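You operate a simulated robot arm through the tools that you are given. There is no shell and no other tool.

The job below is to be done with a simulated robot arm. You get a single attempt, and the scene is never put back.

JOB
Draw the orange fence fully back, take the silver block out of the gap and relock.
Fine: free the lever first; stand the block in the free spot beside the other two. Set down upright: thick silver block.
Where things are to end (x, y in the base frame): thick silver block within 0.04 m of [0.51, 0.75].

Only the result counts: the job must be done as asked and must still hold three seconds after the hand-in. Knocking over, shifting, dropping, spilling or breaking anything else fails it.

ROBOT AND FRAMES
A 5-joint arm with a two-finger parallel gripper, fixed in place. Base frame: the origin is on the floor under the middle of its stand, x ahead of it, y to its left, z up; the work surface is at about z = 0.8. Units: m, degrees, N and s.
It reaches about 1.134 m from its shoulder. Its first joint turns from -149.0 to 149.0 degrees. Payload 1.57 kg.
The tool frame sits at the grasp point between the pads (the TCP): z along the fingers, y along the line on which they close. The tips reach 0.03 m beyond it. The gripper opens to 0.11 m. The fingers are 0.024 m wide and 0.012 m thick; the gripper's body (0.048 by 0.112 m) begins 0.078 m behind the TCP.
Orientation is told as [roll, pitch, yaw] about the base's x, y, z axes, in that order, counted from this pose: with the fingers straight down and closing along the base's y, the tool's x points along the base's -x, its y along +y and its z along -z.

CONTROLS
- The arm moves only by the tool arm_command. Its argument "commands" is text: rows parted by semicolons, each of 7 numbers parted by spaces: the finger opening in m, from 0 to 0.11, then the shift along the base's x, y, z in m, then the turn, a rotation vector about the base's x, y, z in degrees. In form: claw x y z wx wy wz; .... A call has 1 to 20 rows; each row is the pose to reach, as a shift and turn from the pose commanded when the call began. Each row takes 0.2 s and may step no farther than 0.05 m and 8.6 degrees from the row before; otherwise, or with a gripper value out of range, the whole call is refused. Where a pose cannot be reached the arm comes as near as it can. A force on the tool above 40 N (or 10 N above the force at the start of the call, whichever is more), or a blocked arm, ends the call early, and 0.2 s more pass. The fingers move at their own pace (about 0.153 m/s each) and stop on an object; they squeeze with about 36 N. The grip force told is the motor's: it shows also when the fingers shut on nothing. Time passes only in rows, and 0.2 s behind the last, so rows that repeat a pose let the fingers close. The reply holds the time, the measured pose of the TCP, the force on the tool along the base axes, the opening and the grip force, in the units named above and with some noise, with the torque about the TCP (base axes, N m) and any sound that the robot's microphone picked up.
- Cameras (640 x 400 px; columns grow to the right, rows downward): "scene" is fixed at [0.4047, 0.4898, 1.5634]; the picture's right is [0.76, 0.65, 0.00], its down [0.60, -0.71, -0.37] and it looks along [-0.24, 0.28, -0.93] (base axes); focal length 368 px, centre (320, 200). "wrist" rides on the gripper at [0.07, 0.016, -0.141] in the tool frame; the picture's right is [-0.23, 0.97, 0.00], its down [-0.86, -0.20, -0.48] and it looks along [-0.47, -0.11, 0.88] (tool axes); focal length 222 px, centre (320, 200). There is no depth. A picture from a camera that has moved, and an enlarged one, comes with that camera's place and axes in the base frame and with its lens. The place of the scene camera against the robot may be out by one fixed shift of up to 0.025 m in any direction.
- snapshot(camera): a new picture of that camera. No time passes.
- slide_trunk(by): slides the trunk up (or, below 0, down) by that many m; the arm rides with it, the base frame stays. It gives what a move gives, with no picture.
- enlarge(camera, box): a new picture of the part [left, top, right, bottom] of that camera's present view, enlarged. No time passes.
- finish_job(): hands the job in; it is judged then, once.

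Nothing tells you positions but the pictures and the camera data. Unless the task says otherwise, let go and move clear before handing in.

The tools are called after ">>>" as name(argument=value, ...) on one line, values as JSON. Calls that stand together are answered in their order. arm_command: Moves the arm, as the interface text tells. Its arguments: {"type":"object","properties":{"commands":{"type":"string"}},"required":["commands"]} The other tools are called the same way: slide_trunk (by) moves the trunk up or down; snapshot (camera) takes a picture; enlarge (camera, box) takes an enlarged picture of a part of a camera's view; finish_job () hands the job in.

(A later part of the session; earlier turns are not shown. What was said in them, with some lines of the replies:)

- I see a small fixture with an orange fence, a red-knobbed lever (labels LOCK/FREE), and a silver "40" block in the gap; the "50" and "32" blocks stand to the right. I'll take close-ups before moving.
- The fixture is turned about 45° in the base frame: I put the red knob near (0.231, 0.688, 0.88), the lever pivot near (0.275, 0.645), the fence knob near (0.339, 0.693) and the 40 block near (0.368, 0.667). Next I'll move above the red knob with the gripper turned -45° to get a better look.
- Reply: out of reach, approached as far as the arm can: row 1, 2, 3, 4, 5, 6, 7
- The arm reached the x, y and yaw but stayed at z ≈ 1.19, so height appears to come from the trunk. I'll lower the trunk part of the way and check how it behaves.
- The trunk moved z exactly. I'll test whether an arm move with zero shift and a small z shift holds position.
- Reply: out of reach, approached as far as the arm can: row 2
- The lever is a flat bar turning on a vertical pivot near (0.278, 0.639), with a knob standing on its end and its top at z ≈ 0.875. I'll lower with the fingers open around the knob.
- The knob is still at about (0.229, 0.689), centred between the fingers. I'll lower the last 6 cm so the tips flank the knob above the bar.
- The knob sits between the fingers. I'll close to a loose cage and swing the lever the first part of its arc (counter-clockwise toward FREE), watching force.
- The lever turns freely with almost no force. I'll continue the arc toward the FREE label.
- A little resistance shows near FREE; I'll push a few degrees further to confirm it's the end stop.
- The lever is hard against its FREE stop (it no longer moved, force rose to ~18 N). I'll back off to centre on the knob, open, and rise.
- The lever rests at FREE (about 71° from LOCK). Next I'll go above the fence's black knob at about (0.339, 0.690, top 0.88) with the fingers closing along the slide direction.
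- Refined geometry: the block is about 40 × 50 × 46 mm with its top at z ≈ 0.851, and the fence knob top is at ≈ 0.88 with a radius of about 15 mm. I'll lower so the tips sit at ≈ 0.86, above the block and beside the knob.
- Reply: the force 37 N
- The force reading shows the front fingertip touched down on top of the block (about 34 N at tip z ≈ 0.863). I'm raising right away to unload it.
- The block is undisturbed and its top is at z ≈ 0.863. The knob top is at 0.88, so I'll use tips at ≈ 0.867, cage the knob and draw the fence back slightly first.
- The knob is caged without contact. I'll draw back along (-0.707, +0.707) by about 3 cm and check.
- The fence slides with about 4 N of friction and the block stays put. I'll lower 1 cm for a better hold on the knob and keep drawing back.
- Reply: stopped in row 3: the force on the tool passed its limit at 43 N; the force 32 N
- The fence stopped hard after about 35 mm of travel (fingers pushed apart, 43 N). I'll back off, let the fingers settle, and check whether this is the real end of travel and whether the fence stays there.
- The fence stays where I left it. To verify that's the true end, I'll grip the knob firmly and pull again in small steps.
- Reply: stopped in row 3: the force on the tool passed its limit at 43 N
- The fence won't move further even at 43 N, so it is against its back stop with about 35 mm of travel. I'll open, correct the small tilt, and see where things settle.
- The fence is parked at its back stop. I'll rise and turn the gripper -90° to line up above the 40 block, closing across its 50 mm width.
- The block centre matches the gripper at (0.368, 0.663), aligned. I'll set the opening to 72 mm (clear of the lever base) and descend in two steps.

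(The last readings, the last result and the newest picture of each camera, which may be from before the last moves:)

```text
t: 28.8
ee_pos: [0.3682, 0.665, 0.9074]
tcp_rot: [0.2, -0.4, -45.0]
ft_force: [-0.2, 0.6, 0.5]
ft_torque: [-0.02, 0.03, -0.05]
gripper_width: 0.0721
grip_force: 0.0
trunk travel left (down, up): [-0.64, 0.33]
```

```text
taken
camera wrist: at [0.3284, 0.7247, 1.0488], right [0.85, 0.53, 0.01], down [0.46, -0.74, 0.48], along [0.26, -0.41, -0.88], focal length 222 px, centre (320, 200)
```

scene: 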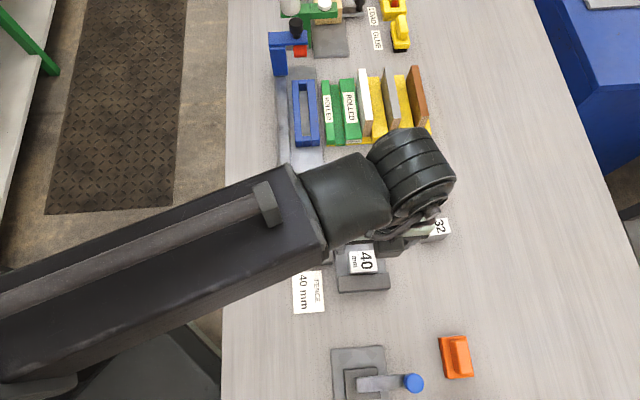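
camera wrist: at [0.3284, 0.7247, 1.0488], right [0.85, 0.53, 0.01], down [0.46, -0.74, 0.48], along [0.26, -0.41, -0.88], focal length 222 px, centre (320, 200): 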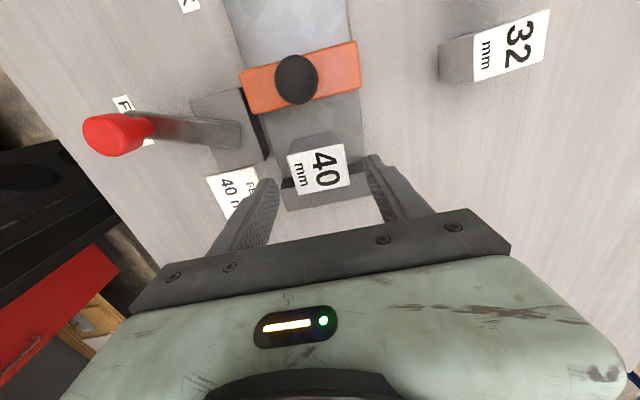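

Alignment between the fingers looks good. I'll level the small tilt and go down the last 5 cm.

>>> arm_command(commands="0.072 0 0 0 0.1 0.39 0; 0.072 0 0 0 0.1 0.39 0")

>>> slide_trunk(by=-0.048)

>>> snapshot(camera="wrist")

```text
t: 29.4
ee_pos: [0.3675, 0.6654, 0.9063]
tcp_rot: [0.0, 0.1, -44.9]
ft_force: [-0.4, 0.1, 0.1]
ft_torque: [-0.02, 0.0, 0.0]
gripper_width: 0.0722
grip_force: 0.0
trunk travel left (down, up): [-0.64, 0.33]
```

```text
t: 30.3
ee_pos: [0.3656, 0.6644, 0.859]
tcp_rot: [0.0, 0.2, -44.8]
ft_force: [0.9, -0.1, -0.9]
ft_torque: [0.0, 0.01, 0.01]
gripper_width: 0.072
grip_force: 0.1
trunk travel left (down, up): [-0.592, 0.378]
```

```text
taken
camera wrist: at [0.3295, 0.7249, 1.0011], right [0.85, 0.53, 0.0], down [0.46, -0.75, 0.48], along [0.25, -0.4, -0.88], focal length 222 px, centre (320, 200)
```

wrist: 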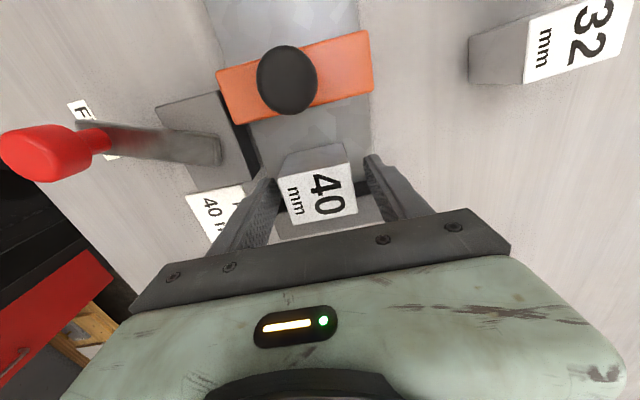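

The fingers straddle the block with the tips at ≈ 0.829. I'll close and check the grip.

>>> arm_command(commands="0.055 0 0 0 0 0 0; 0.03 0 0 0 0 0 0; 0.0 0 0 0 0 0 0; 0.0 0 0 0 0 0 0")

>>> enlarge(camera="wrist", box=[200, 100, 440, 260])

```text
t: 31.3
ee_pos: [0.3676, 0.6663, 0.8582]
tcp_rot: [-0.1, 0.1, -44.9]
ft_force: [0.8, -0.1, 1.7]
ft_torque: [-0.06, 0.08, -0.05]
gripper_width: 0.0499
grip_force: 36.2
trunk travel left (down, up): [-0.592, 0.378]
```

```text
2.50 times, centred on (320, 180) of wrist
camera zoom: at [0.3294, 0.7249, 1.0012], right [0.85, 0.53, 0.0], down [0.46, -0.75, 0.48], along [0.25, -0.4, -0.88], focal length 555 px, centre (320, 250)
```

zoom: 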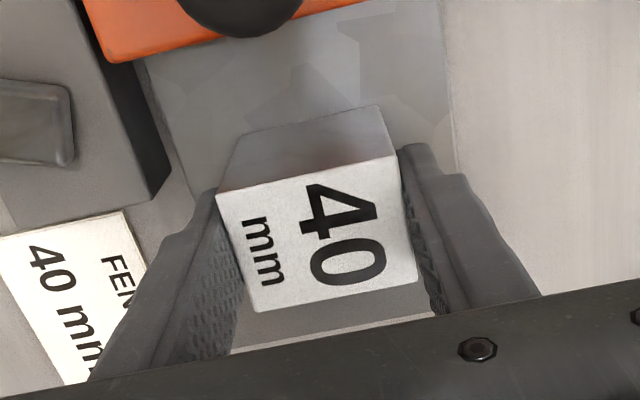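

Gripped at 49.9 mm with 36 N. I'll lift straight up.

>>> slide_trunk(by=0.02)

>>> slide_trunk(by=0.08)

>>> snapshot(camera="wrist")

>>> snapshot(camera="scene")

```text
t: 32.0
ee_pos: [0.3663, 0.6643, 0.88]
tcp_rot: [0.1, 0.1, -44.9]
ft_force: [-0.1, 0.1, 3.9]
ft_torque: [0.14, -0.13, 0.06]
gripper_width: 0.0493
grip_force: 36.3
trunk travel left (down, up): [-0.612, 0.358]
```

```text
t: 33.1
ee_pos: [0.3664, 0.6649, 0.9586]
tcp_rot: [0.0, 0.0, -45.0]
ft_force: [-0.2, -1.0, -2.2]
ft_torque: [-0.01, 0.01, -0.02]
gripper_width: 0.0498
grip_force: 35.5
trunk travel left (down, up): [-0.692, 0.278]
```

```text
taken
camera wrist: at [0.3296, 0.7253, 1.1009], right [0.85, 0.53, 0.0], down [0.46, -0.75, 0.48], along [0.25, -0.41, -0.88], focal length 222 px, centre (320, 200)
```

wrist: 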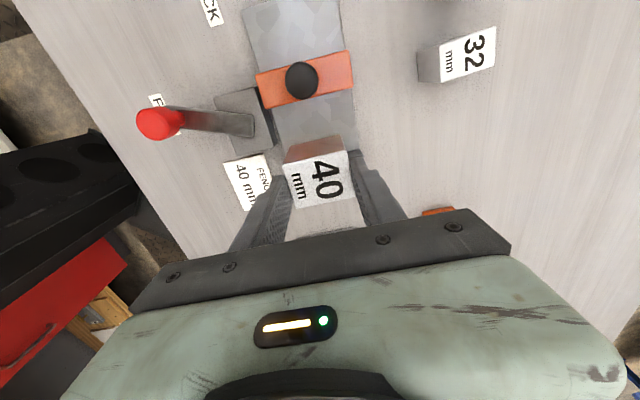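

```text
taken
```

scene: 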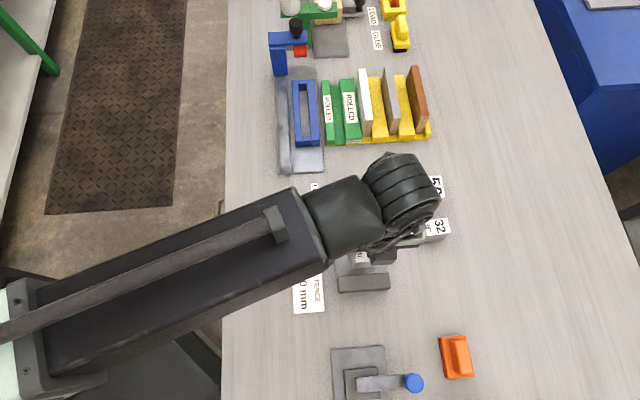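

The block is up and level in the grip, and the fence hasn't moved. I'll carry it to (0.51, 0.75) with the same yaw.

>>> arm_command(commands="0.0 0.024 0.0145 0 0 0 0; 0.0 0.048 0.029 0 0 0 0; 0.0 0.072 0.0435 0 0 0 0; 0.0 0.096 0.058 0 0 0 0; 0.0 0.120 0.072 0 0 0 0; 0.0 0.1425 0.0855 0 0 0 0; 0.0 0.1425 0.0855 0 0 0 0; 0.0 0.1425 0.0855 0 0 0 0")

>>> snapshot(camera="wrist")

>>> snapshot(camera="scene")

```text
t: 34.9
ee_pos: [0.511, 0.7498, 0.9584]
tcp_rot: [0.0, 0.1, -44.9]
ft_force: [0.4, 0.1, -3.0]
ft_torque: [-0.02, -0.02, 0.02]
gripper_width: 0.0497
grip_force: 36.2
trunk travel left (down, up): [-0.692, 0.278]
```

```text
taken
camera wrist: at [0.4722, 0.8111, 1.1009], right [0.85, 0.53, 0.0], down [0.46, -0.75, 0.48], along [0.25, -0.41, -0.88], focal length 222 px, centre (320, 200)
```

wrist: 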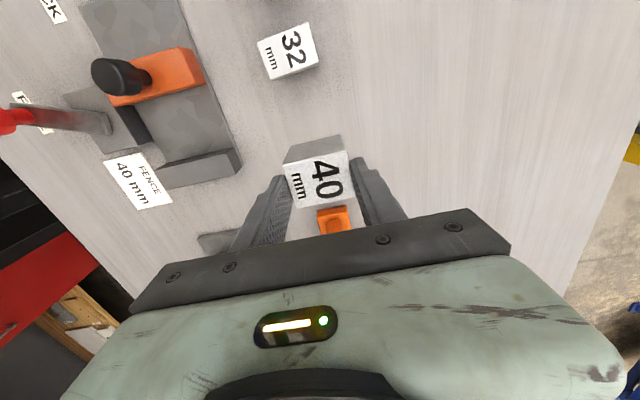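

```text
taken
```

scene: 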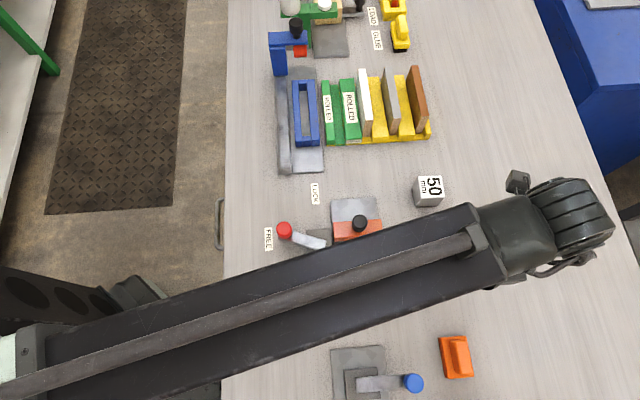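

The spot under the block is clear and the 32 block is well off to the side. I'll lower most of the way, then creep to contact.

>>> slide_trunk(by=-0.095)

>>> slide_trunk(by=-0.008)

>>> enlarge(camera="wrist", box=[200, 60, 440, 240])

```text
t: 36.2
ee_pos: [0.5088, 0.7502, 0.8663]
tcp_rot: [0.0, 0.1, -44.9]
ft_force: [0.6, -3.1, 13.3]
ft_torque: [0.08, -0.05, 0.03]
gripper_width: 0.0496
grip_force: 35.5
trunk travel left (down, up): [-0.597, 0.373]
```

```text
t: 36.8
ee_pos: [0.5097, 0.7491, 0.8572]
tcp_rot: [0.1, 0.1, -44.9]
ft_force: [-1.2, -3.1, 15.1]
ft_torque: [-0.1, 0.07, 0.0]
gripper_width: 0.0492
grip_force: 36.0
trunk travel left (down, up): [-0.589, 0.381]
```

```text
2.22 times, centred on (320, 150) of wrist
camera zoom: at [0.4712, 0.8097, 0.9994], right [0.85, 0.53, 0.0], down [0.46, -0.75, 0.48], along [0.25, -0.4, -0.88], focal length 494 px, centre (320, 311)
```

zoom: 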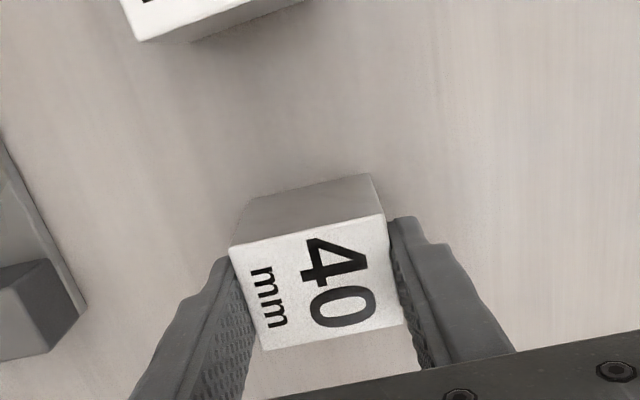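

The block is resting on the table (steady upward force; it slid slightly in the pads as it seated), upright at (0.51, 0.75). I'll open the fingers.

>>> arm_command(commands="0.052 0 0 0 0 0 0; 0.056 0 0 0 0 0 0; 0.07 0 0 0 0 0 0; 0.08 0 0 0 0 0 0; 0.08 0 0 0 0 0 0")

>>> enlarge(camera="wrist", box=[200, 60, 440, 240])

```text
t: 38.0
ee_pos: [0.509, 0.7519, 0.8561]
tcp_rot: [0.0, 0.1, -44.9]
ft_force: [0.4, -0.8, -0.3]
ft_torque: [0.03, -0.01, 0.01]
gripper_width: 0.08
grip_force: 0.1
trunk travel left (down, up): [-0.589, 0.381]
```

```text
2.22 times, centred on (320, 150) of wrist
camera zoom: at [0.4721, 0.8109, 0.9981], right [0.85, 0.53, 0.0], down [0.46, -0.75, 0.48], along [0.25, -0.4, -0.88], focal length 494 px, centre (320, 311)
```

zoom: 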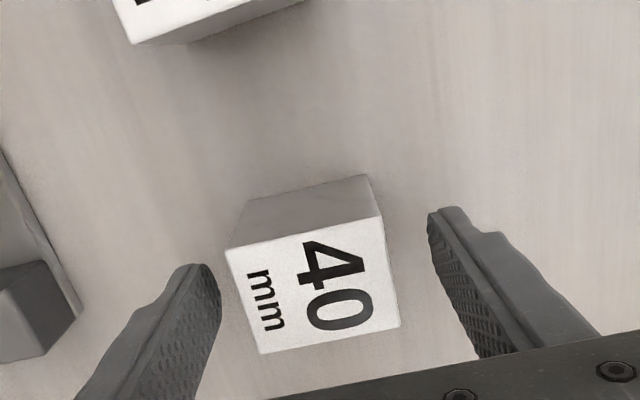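

The block stands free and upright at about (0.507, 0.751). I'll rise and return to the red knob at FREE, about (0.215, 0.608), with yaw +26°.

>>> slide_trunk(by=0.13)

>>> snapshot(camera="wrist")

>>> arm_command(commands="0.08 -0.0295 -0.0142 0 0 0 7.15; 0.08 -0.059 -0.0284 0 0 0 14.3; 0.08 -0.0885 -0.0426 0 0 0 21.45; 0.08 -0.118 -0.0568 0 0 0 28.6; 0.08 -0.1475 -0.071 0 0 0 35.75; 0.08 -0.177 -0.0852 0 0 0 42.9; 0.08 -0.2065 -0.0994 0 0 0 50.05; 0.08 -0.236 -0.1136 0 0 0 57.2; 0.08 -0.2655 -0.1278 0 0 0 64.35; 0.08 -0.295 -0.142 0 0 0 71.5; 0.08 -0.295 -0.142 0 0 0 71.5")

>>> snapshot(camera="wrist")

>>> snapshot(camera="scene")

```text
t: 39.6
ee_pos: [0.5095, 0.7505, 0.9862]
tcp_rot: [0.0, 0.0, -44.9]
ft_force: [0.6, 0.8, -0.9]
ft_torque: [-0.02, -0.02, -0.03]
gripper_width: 0.0798
grip_force: 0.1
trunk travel left (down, up): [-0.719, 0.251]
```

```text
taken
camera wrist: at [0.4721, 0.811, 1.128], right [0.85, 0.53, 0.0], down [0.46, -0.75, 0.48], along [0.25, -0.4, -0.88], focal length 222 px, centre (320, 200)
```

wrist: 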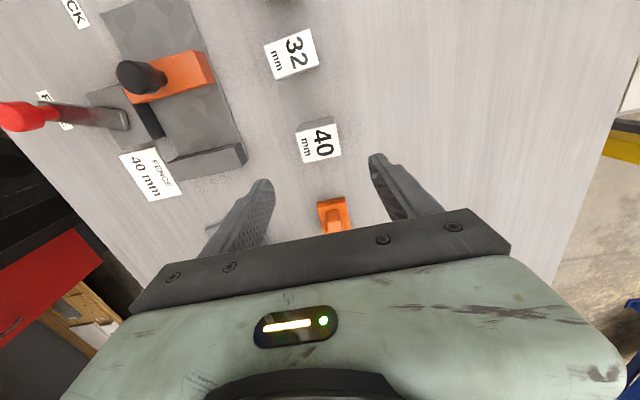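

```text
t: 42.0
ee_pos: [0.2134, 0.608, 0.9863]
tcp_rot: [0.0, 0.0, 26.7]
ft_force: [0.0, -0.3, -0.6]
ft_torque: [0.02, -0.01, 0.01]
gripper_width: 0.0799
grip_force: 0.0
trunk travel left (down, up): [-0.719, 0.251]
```

```text
taken
camera wrist: at [0.1442, 0.5903, 1.1282], right [-0.23, 0.97, 0.0], down [0.85, 0.21, 0.48], along [0.46, 0.11, -0.88], focal length 222 px, centre (320, 200)
```

wrist: 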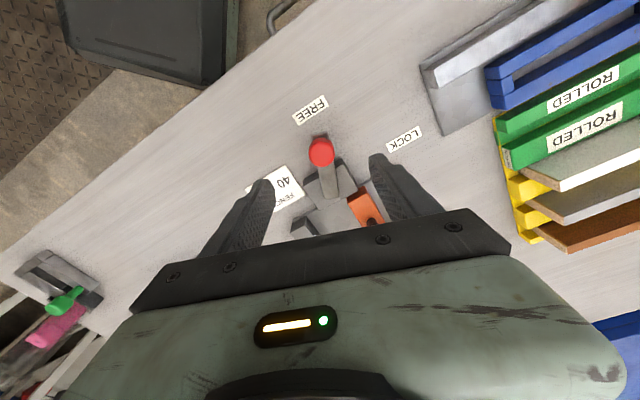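

```text
taken
```

scene: 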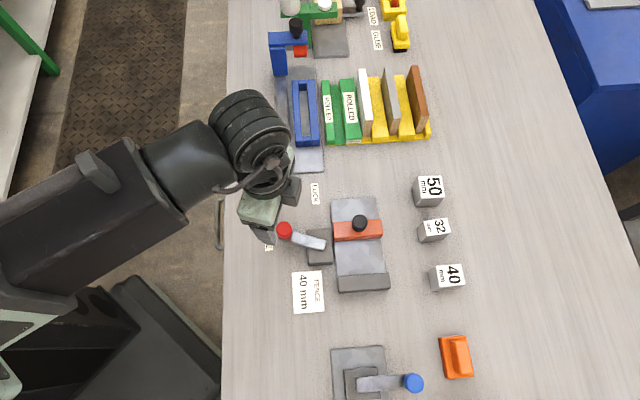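

>>> enlarge(camera="scene", box=[290, 180, 400, 300])

>>> enlarge(camera="scene", box=[400, 160, 490, 300])

```text
3.33 times, centred on (345, 240) of scene
camera zoom: at [0.4047, 0.4898, 1.5634], right [0.76, 0.65, 0.0], down [0.6, -0.71, -0.37], along [-0.24, 0.28, -0.93], focal length 1226 px, centre (237, 67)
```

zoom: 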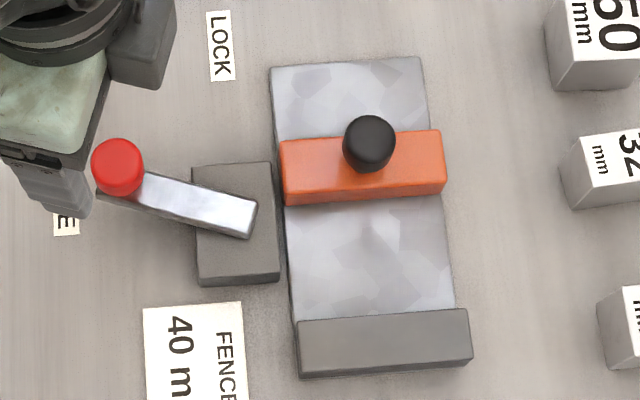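

```text
2.86 times, centred on (445, 230) of scene
camera zoom: at [0.4047, 0.4898, 1.5634], right [0.76, 0.65, 0.0], down [0.6, -0.71, -0.37], along [-0.24, 0.28, -0.93], focal length 1051 px, centre (-37, 114)
```

zoom: 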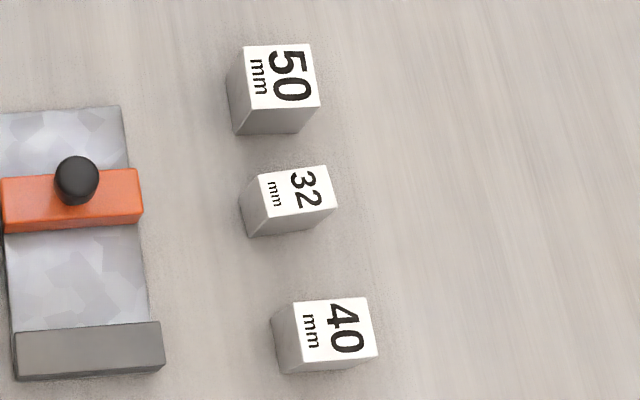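

All three blocks stand in a row, the fixture hasn't shifted and the fence is back. Now I'll lower around the red knob and swing the lever back to LOCK.

>>> slide_trunk(by=-0.104)

>>> arm_command(commands="0.05 0 0 0 0 0 0; 0.036 0 0 0 0 0 0; 0.036 0 0 0 0 0 0")

>>> snapshot(camera="wrist")

```text
t: 43.4
ee_pos: [0.2138, 0.6079, 0.8823]
tcp_rot: [0.0, 0.1, 26.5]
ft_force: [-0.7, -1.4, -0.9]
ft_torque: [0.0, 0.02, 0.05]
gripper_width: 0.0802
grip_force: 0.0
trunk travel left (down, up): [-0.615, 0.355]
```

```text
t: 44.1
ee_pos: [0.2136, 0.6082, 0.8825]
tcp_rot: [-0.1, 0.1, 26.5]
ft_force: [-0.1, -0.4, -0.2]
ft_torque: [0.0, -0.01, 0.02]
gripper_width: 0.0361
grip_force: 0.1
trunk travel left (down, up): [-0.615, 0.355]
```

```text
taken
camera wrist: at [0.1445, 0.5905, 1.0241], right [-0.23, 0.97, 0.0], down [0.85, 0.2, 0.48], along [0.46, 0.11, -0.88], focal length 222 px, centre (320, 200)
```

wrist: 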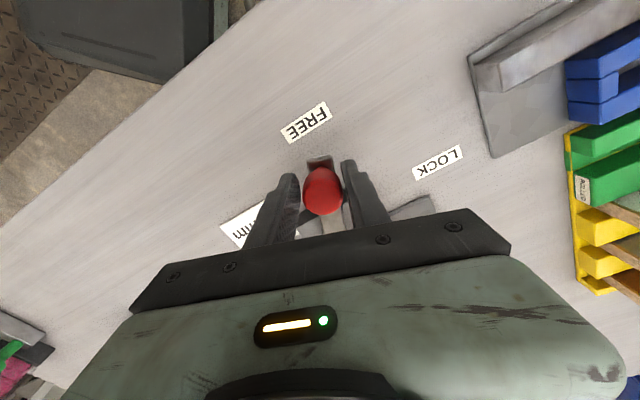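

The knob is caged. Swinging clockwise back toward LOCK.

>>> arm_command(commands="0.036 -0.0035 0.0085 0 0 0 -7.5; 0.036 -0.0058 0.0174 0 0 0 -15; 0.036 -0.0070 0.0265 0 0 0 -22.5; 0.036 -0.0069 0.0357 0 0 0 -30; 0.036 -0.0057 0.0448 0 0 0 -37.5; 0.036 -0.0033 0.0537 0 0 0 -45; 0.036 0.0003 0.0621 0 0 0 -52.5; 0.036 0.0049 0.0701 0 0 0 -60; 0.036 0.0093 0.0759 0 0 0 -66; 0.036 0.0135 0.0804 0 0 0 -71; 0.036 0.0135 0.0804 0 0 0 -71")

>>> snapshot(camera="wrist")

>>> enlarge(camera="scene", box=[290, 180, 400, 300])

```text
t: 46.5
ee_pos: [0.2284, 0.6879, 0.8825]
tcp_rot: [0.0, 0.1, -44.5]
ft_force: [-0.2, -0.5, -0.1]
ft_torque: [-0.01, -0.03, 0.01]
gripper_width: 0.0362
grip_force: 0.4
trunk travel left (down, up): [-0.615, 0.355]
```

```text
taken
camera wrist: at [0.1897, 0.7481, 1.0241], right [0.84, 0.54, 0.0], down [0.47, -0.74, 0.48], along [0.26, -0.4, -0.88], focal length 222 px, centre (320, 200)
```

wrist: 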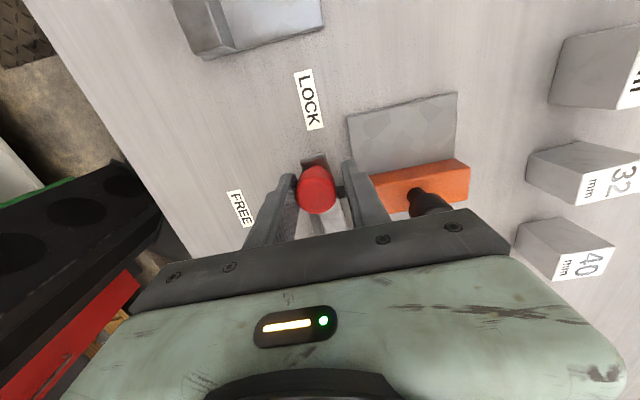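

```text
3.33 times, centred on (345, 240) of scene
camera zoom: at [0.4047, 0.4898, 1.5634], right [0.76, 0.65, 0.0], down [0.6, -0.71, -0.37], along [-0.24, 0.28, -0.93], focal length 1226 px, centre (237, 67)
```

zoom: 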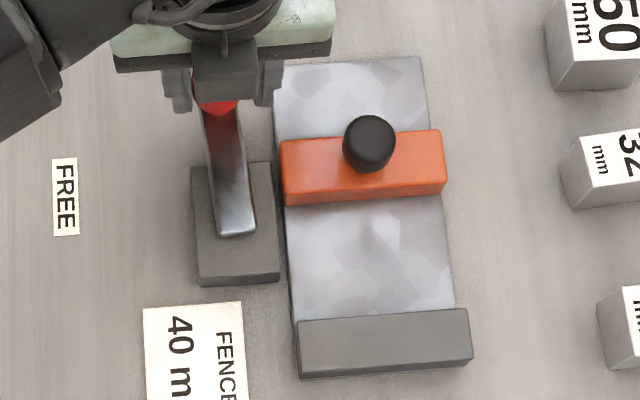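

The lever is nearly home, trailing by the cage clearance. I'll push a few degrees more until it seats on the LOCK stop.

>>> arm_command(commands="0.036 0.0022 0.0021 0 0 0 -2.5; 0.036 0.0045 0.0042 0 0 0 -5; 0.036 0.0060 0.0055 0 0 0 -6.5; 0.036 0.0060 0.0055 0 0 0 -6.5")

>>> enlarge(camera="scene", box=[290, 180, 400, 300])

```text
t: 47.5
ee_pos: [0.234, 0.6934, 0.8815]
tcp_rot: [0.0, 0.0, -51.0]
ft_force: [-2.0, -2.9, -0.5]
ft_torque: [-0.08, -0.01, -0.02]
gripper_width: 0.0391
grip_force: 1.8
trunk travel left (down, up): [-0.615, 0.355]
```

```text
3.33 times, centred on (345, 240) of scene
camera zoom: at [0.4047, 0.4898, 1.5634], right [0.76, 0.65, 0.0], down [0.6, -0.71, -0.37], along [-0.24, 0.28, -0.93], focal length 1226 px, centre (237, 67)
```

zoom: 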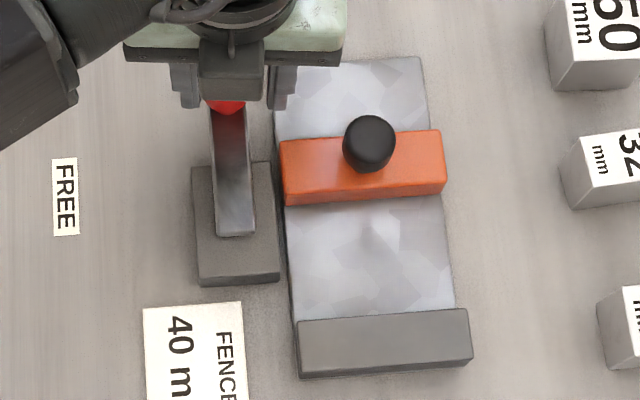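

It's starting to press on the stop. One more small push to confirm it is seated.

>>> arm_command(commands="0.036 0.0015 0.0015 0 0 0 0; 0.036 0.003 0.003 0 0 0 0; 0.036 0.0045 0.0045 0 0 0 0; 0.036 0.0045 0.0045 0 0 0 0")

>>> enlarge(camera="scene", box=[290, 180, 400, 300])

```text
t: 48.5
ee_pos: [0.2356, 0.6975, 0.8815]
tcp_rot: [-0.1, 0.1, -50.9]
ft_force: [-8.8, -12.2, -1.5]
ft_torque: [-0.11, -0.03, 0.04]
gripper_width: 0.049
grip_force: 7.3
trunk travel left (down, up): [-0.615, 0.355]
```

```text
3.33 times, centred on (345, 240) of scene
camera zoom: at [0.4047, 0.4898, 1.5634], right [0.76, 0.65, 0.0], down [0.6, -0.71, -0.37], along [-0.24, 0.28, -0.93], focal length 1226 px, centre (237, 67)
```

zoom: 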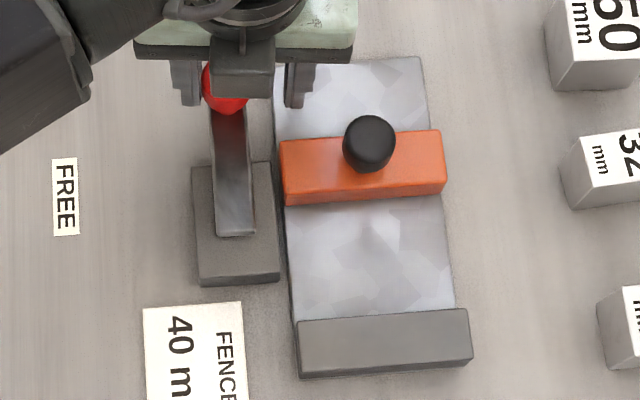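

The lever is firmly against its LOCK stop. I'll back off, centre, open, and rise clear.

>>> arm_command(commands="0.06 -0.003 -0.003 0 0 0 2; 0.07 -0.0075 -0.008 0 0 0 5.9; 0.07 -0.0075 -0.008 0 0 0 5.9; 0.07 -0.0075 -0.008 0 0 0 5.9")

>>> slide_trunk(by=0.2)

>>> snapshot(camera="wrist")

>>> enlarge(camera="scene", box=[290, 180, 400, 300])

```text
t: 49.5
ee_pos: [0.2306, 0.6905, 0.8812]
tcp_rot: [0.0, 0.1, -45.0]
ft_force: [0.6, 0.2, -0.5]
ft_torque: [0.03, -0.01, 0.02]
gripper_width: 0.0703
grip_force: 0.0
trunk travel left (down, up): [-0.615, 0.355]
```

```text
t: 51.7
ee_pos: [0.2307, 0.6904, 1.0817]
tcp_rot: [-0.1, 0.1, -45.0]
ft_force: [-0.5, 0.5, -0.6]
ft_torque: [0.03, -0.01, 0.04]
gripper_width: 0.07
grip_force: 0.2
trunk travel left (down, up): [-0.815, 0.155]
```

```text
taken
camera wrist: at [0.1922, 0.7506, 1.224], right [0.85, 0.53, 0.0], down [0.46, -0.75, 0.48], along [0.25, -0.41, -0.88], focal length 222 px, centre (320, 200)
```

wrist: 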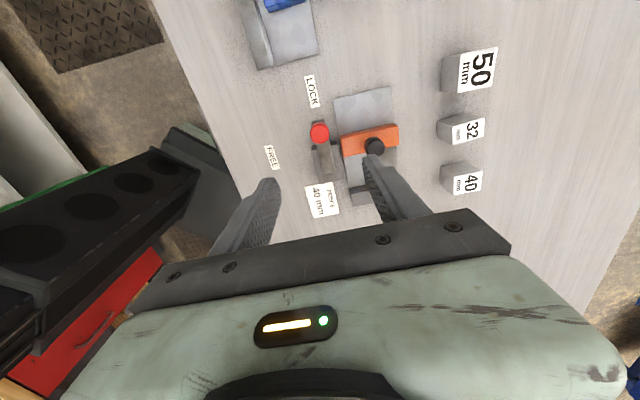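

```text
3.33 times, centred on (345, 240) of scene
camera zoom: at [0.4047, 0.4898, 1.5634], right [0.76, 0.65, 0.0], down [0.6, -0.71, -0.37], along [-0.24, 0.28, -0.93], focal length 1226 px, centre (237, 67)
```

zoom: 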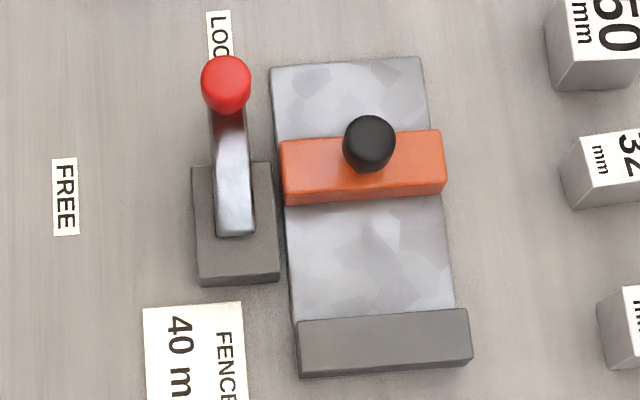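

The lever is back at its original LOCK position, the fence is fully back and the gap is empty. I'll take a last look at the whole scene before handing in.

>>> snapshot(camera="scene")

>>> enlarge(camera="scene", box=[400, 160, 490, 300])

```text
taken
```

scene: 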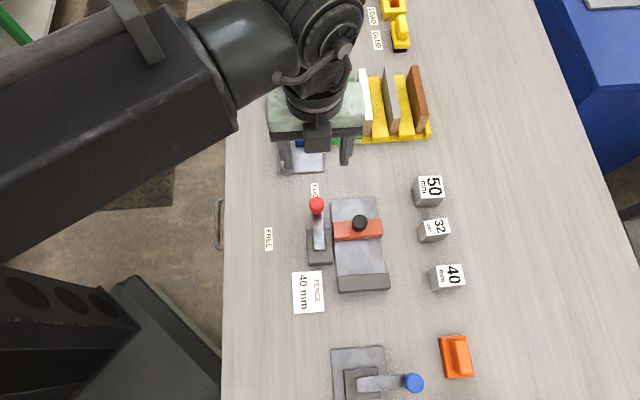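

```text
2.86 times, centred on (445, 230) of scene
camera zoom: at [0.4047, 0.4898, 1.5634], right [0.76, 0.65, 0.0], down [0.6, -0.71, -0.37], along [-0.24, 0.28, -0.93], focal length 1051 px, centre (-37, 114)
```

zoom: 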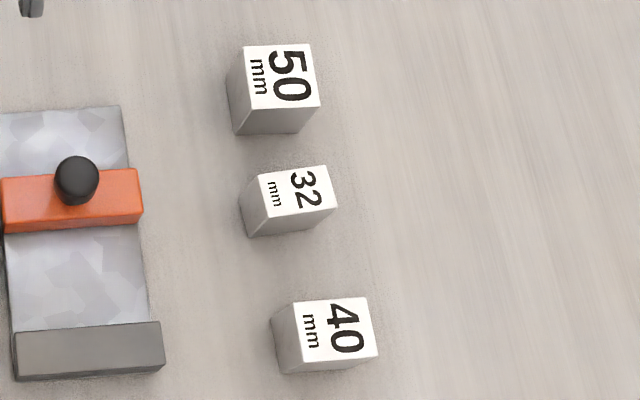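

The fence is at its back stop, the lever is at LOCK, and the 40 block stands upright near (0.507, 0.751). The 50 and 32 blocks haven't moved and the arm is clear, so I'm handing in.

>>> finish_job()

```text
The job is handed in.
```

The job is done and handed in. The fence is drawn back, the silver 40 block is out of the gap, and the lever is relocked.

- **Fence:** it moved about 35 mm and then stopped dead, twice, at about 43 N. I took that as fully back. Some bare plate still shows behind it, so the stop is judged by force, not by sight.
- **Block:** it stands upright at about (0.507, 0.751), beside the 32 and 50 blocks, which look unmoved. It slipped a little in the fingers on the way, but seated flat on the table.
- **Lever:** it is firmly against its LOCK stop, in the same position as at the start.
- **Contact:** while lowering for the fence knob, one fingertip pressed on top of the block at about 34 N. I backed off at once and the block had not moved.

The gripper was open and clear when I handed in.
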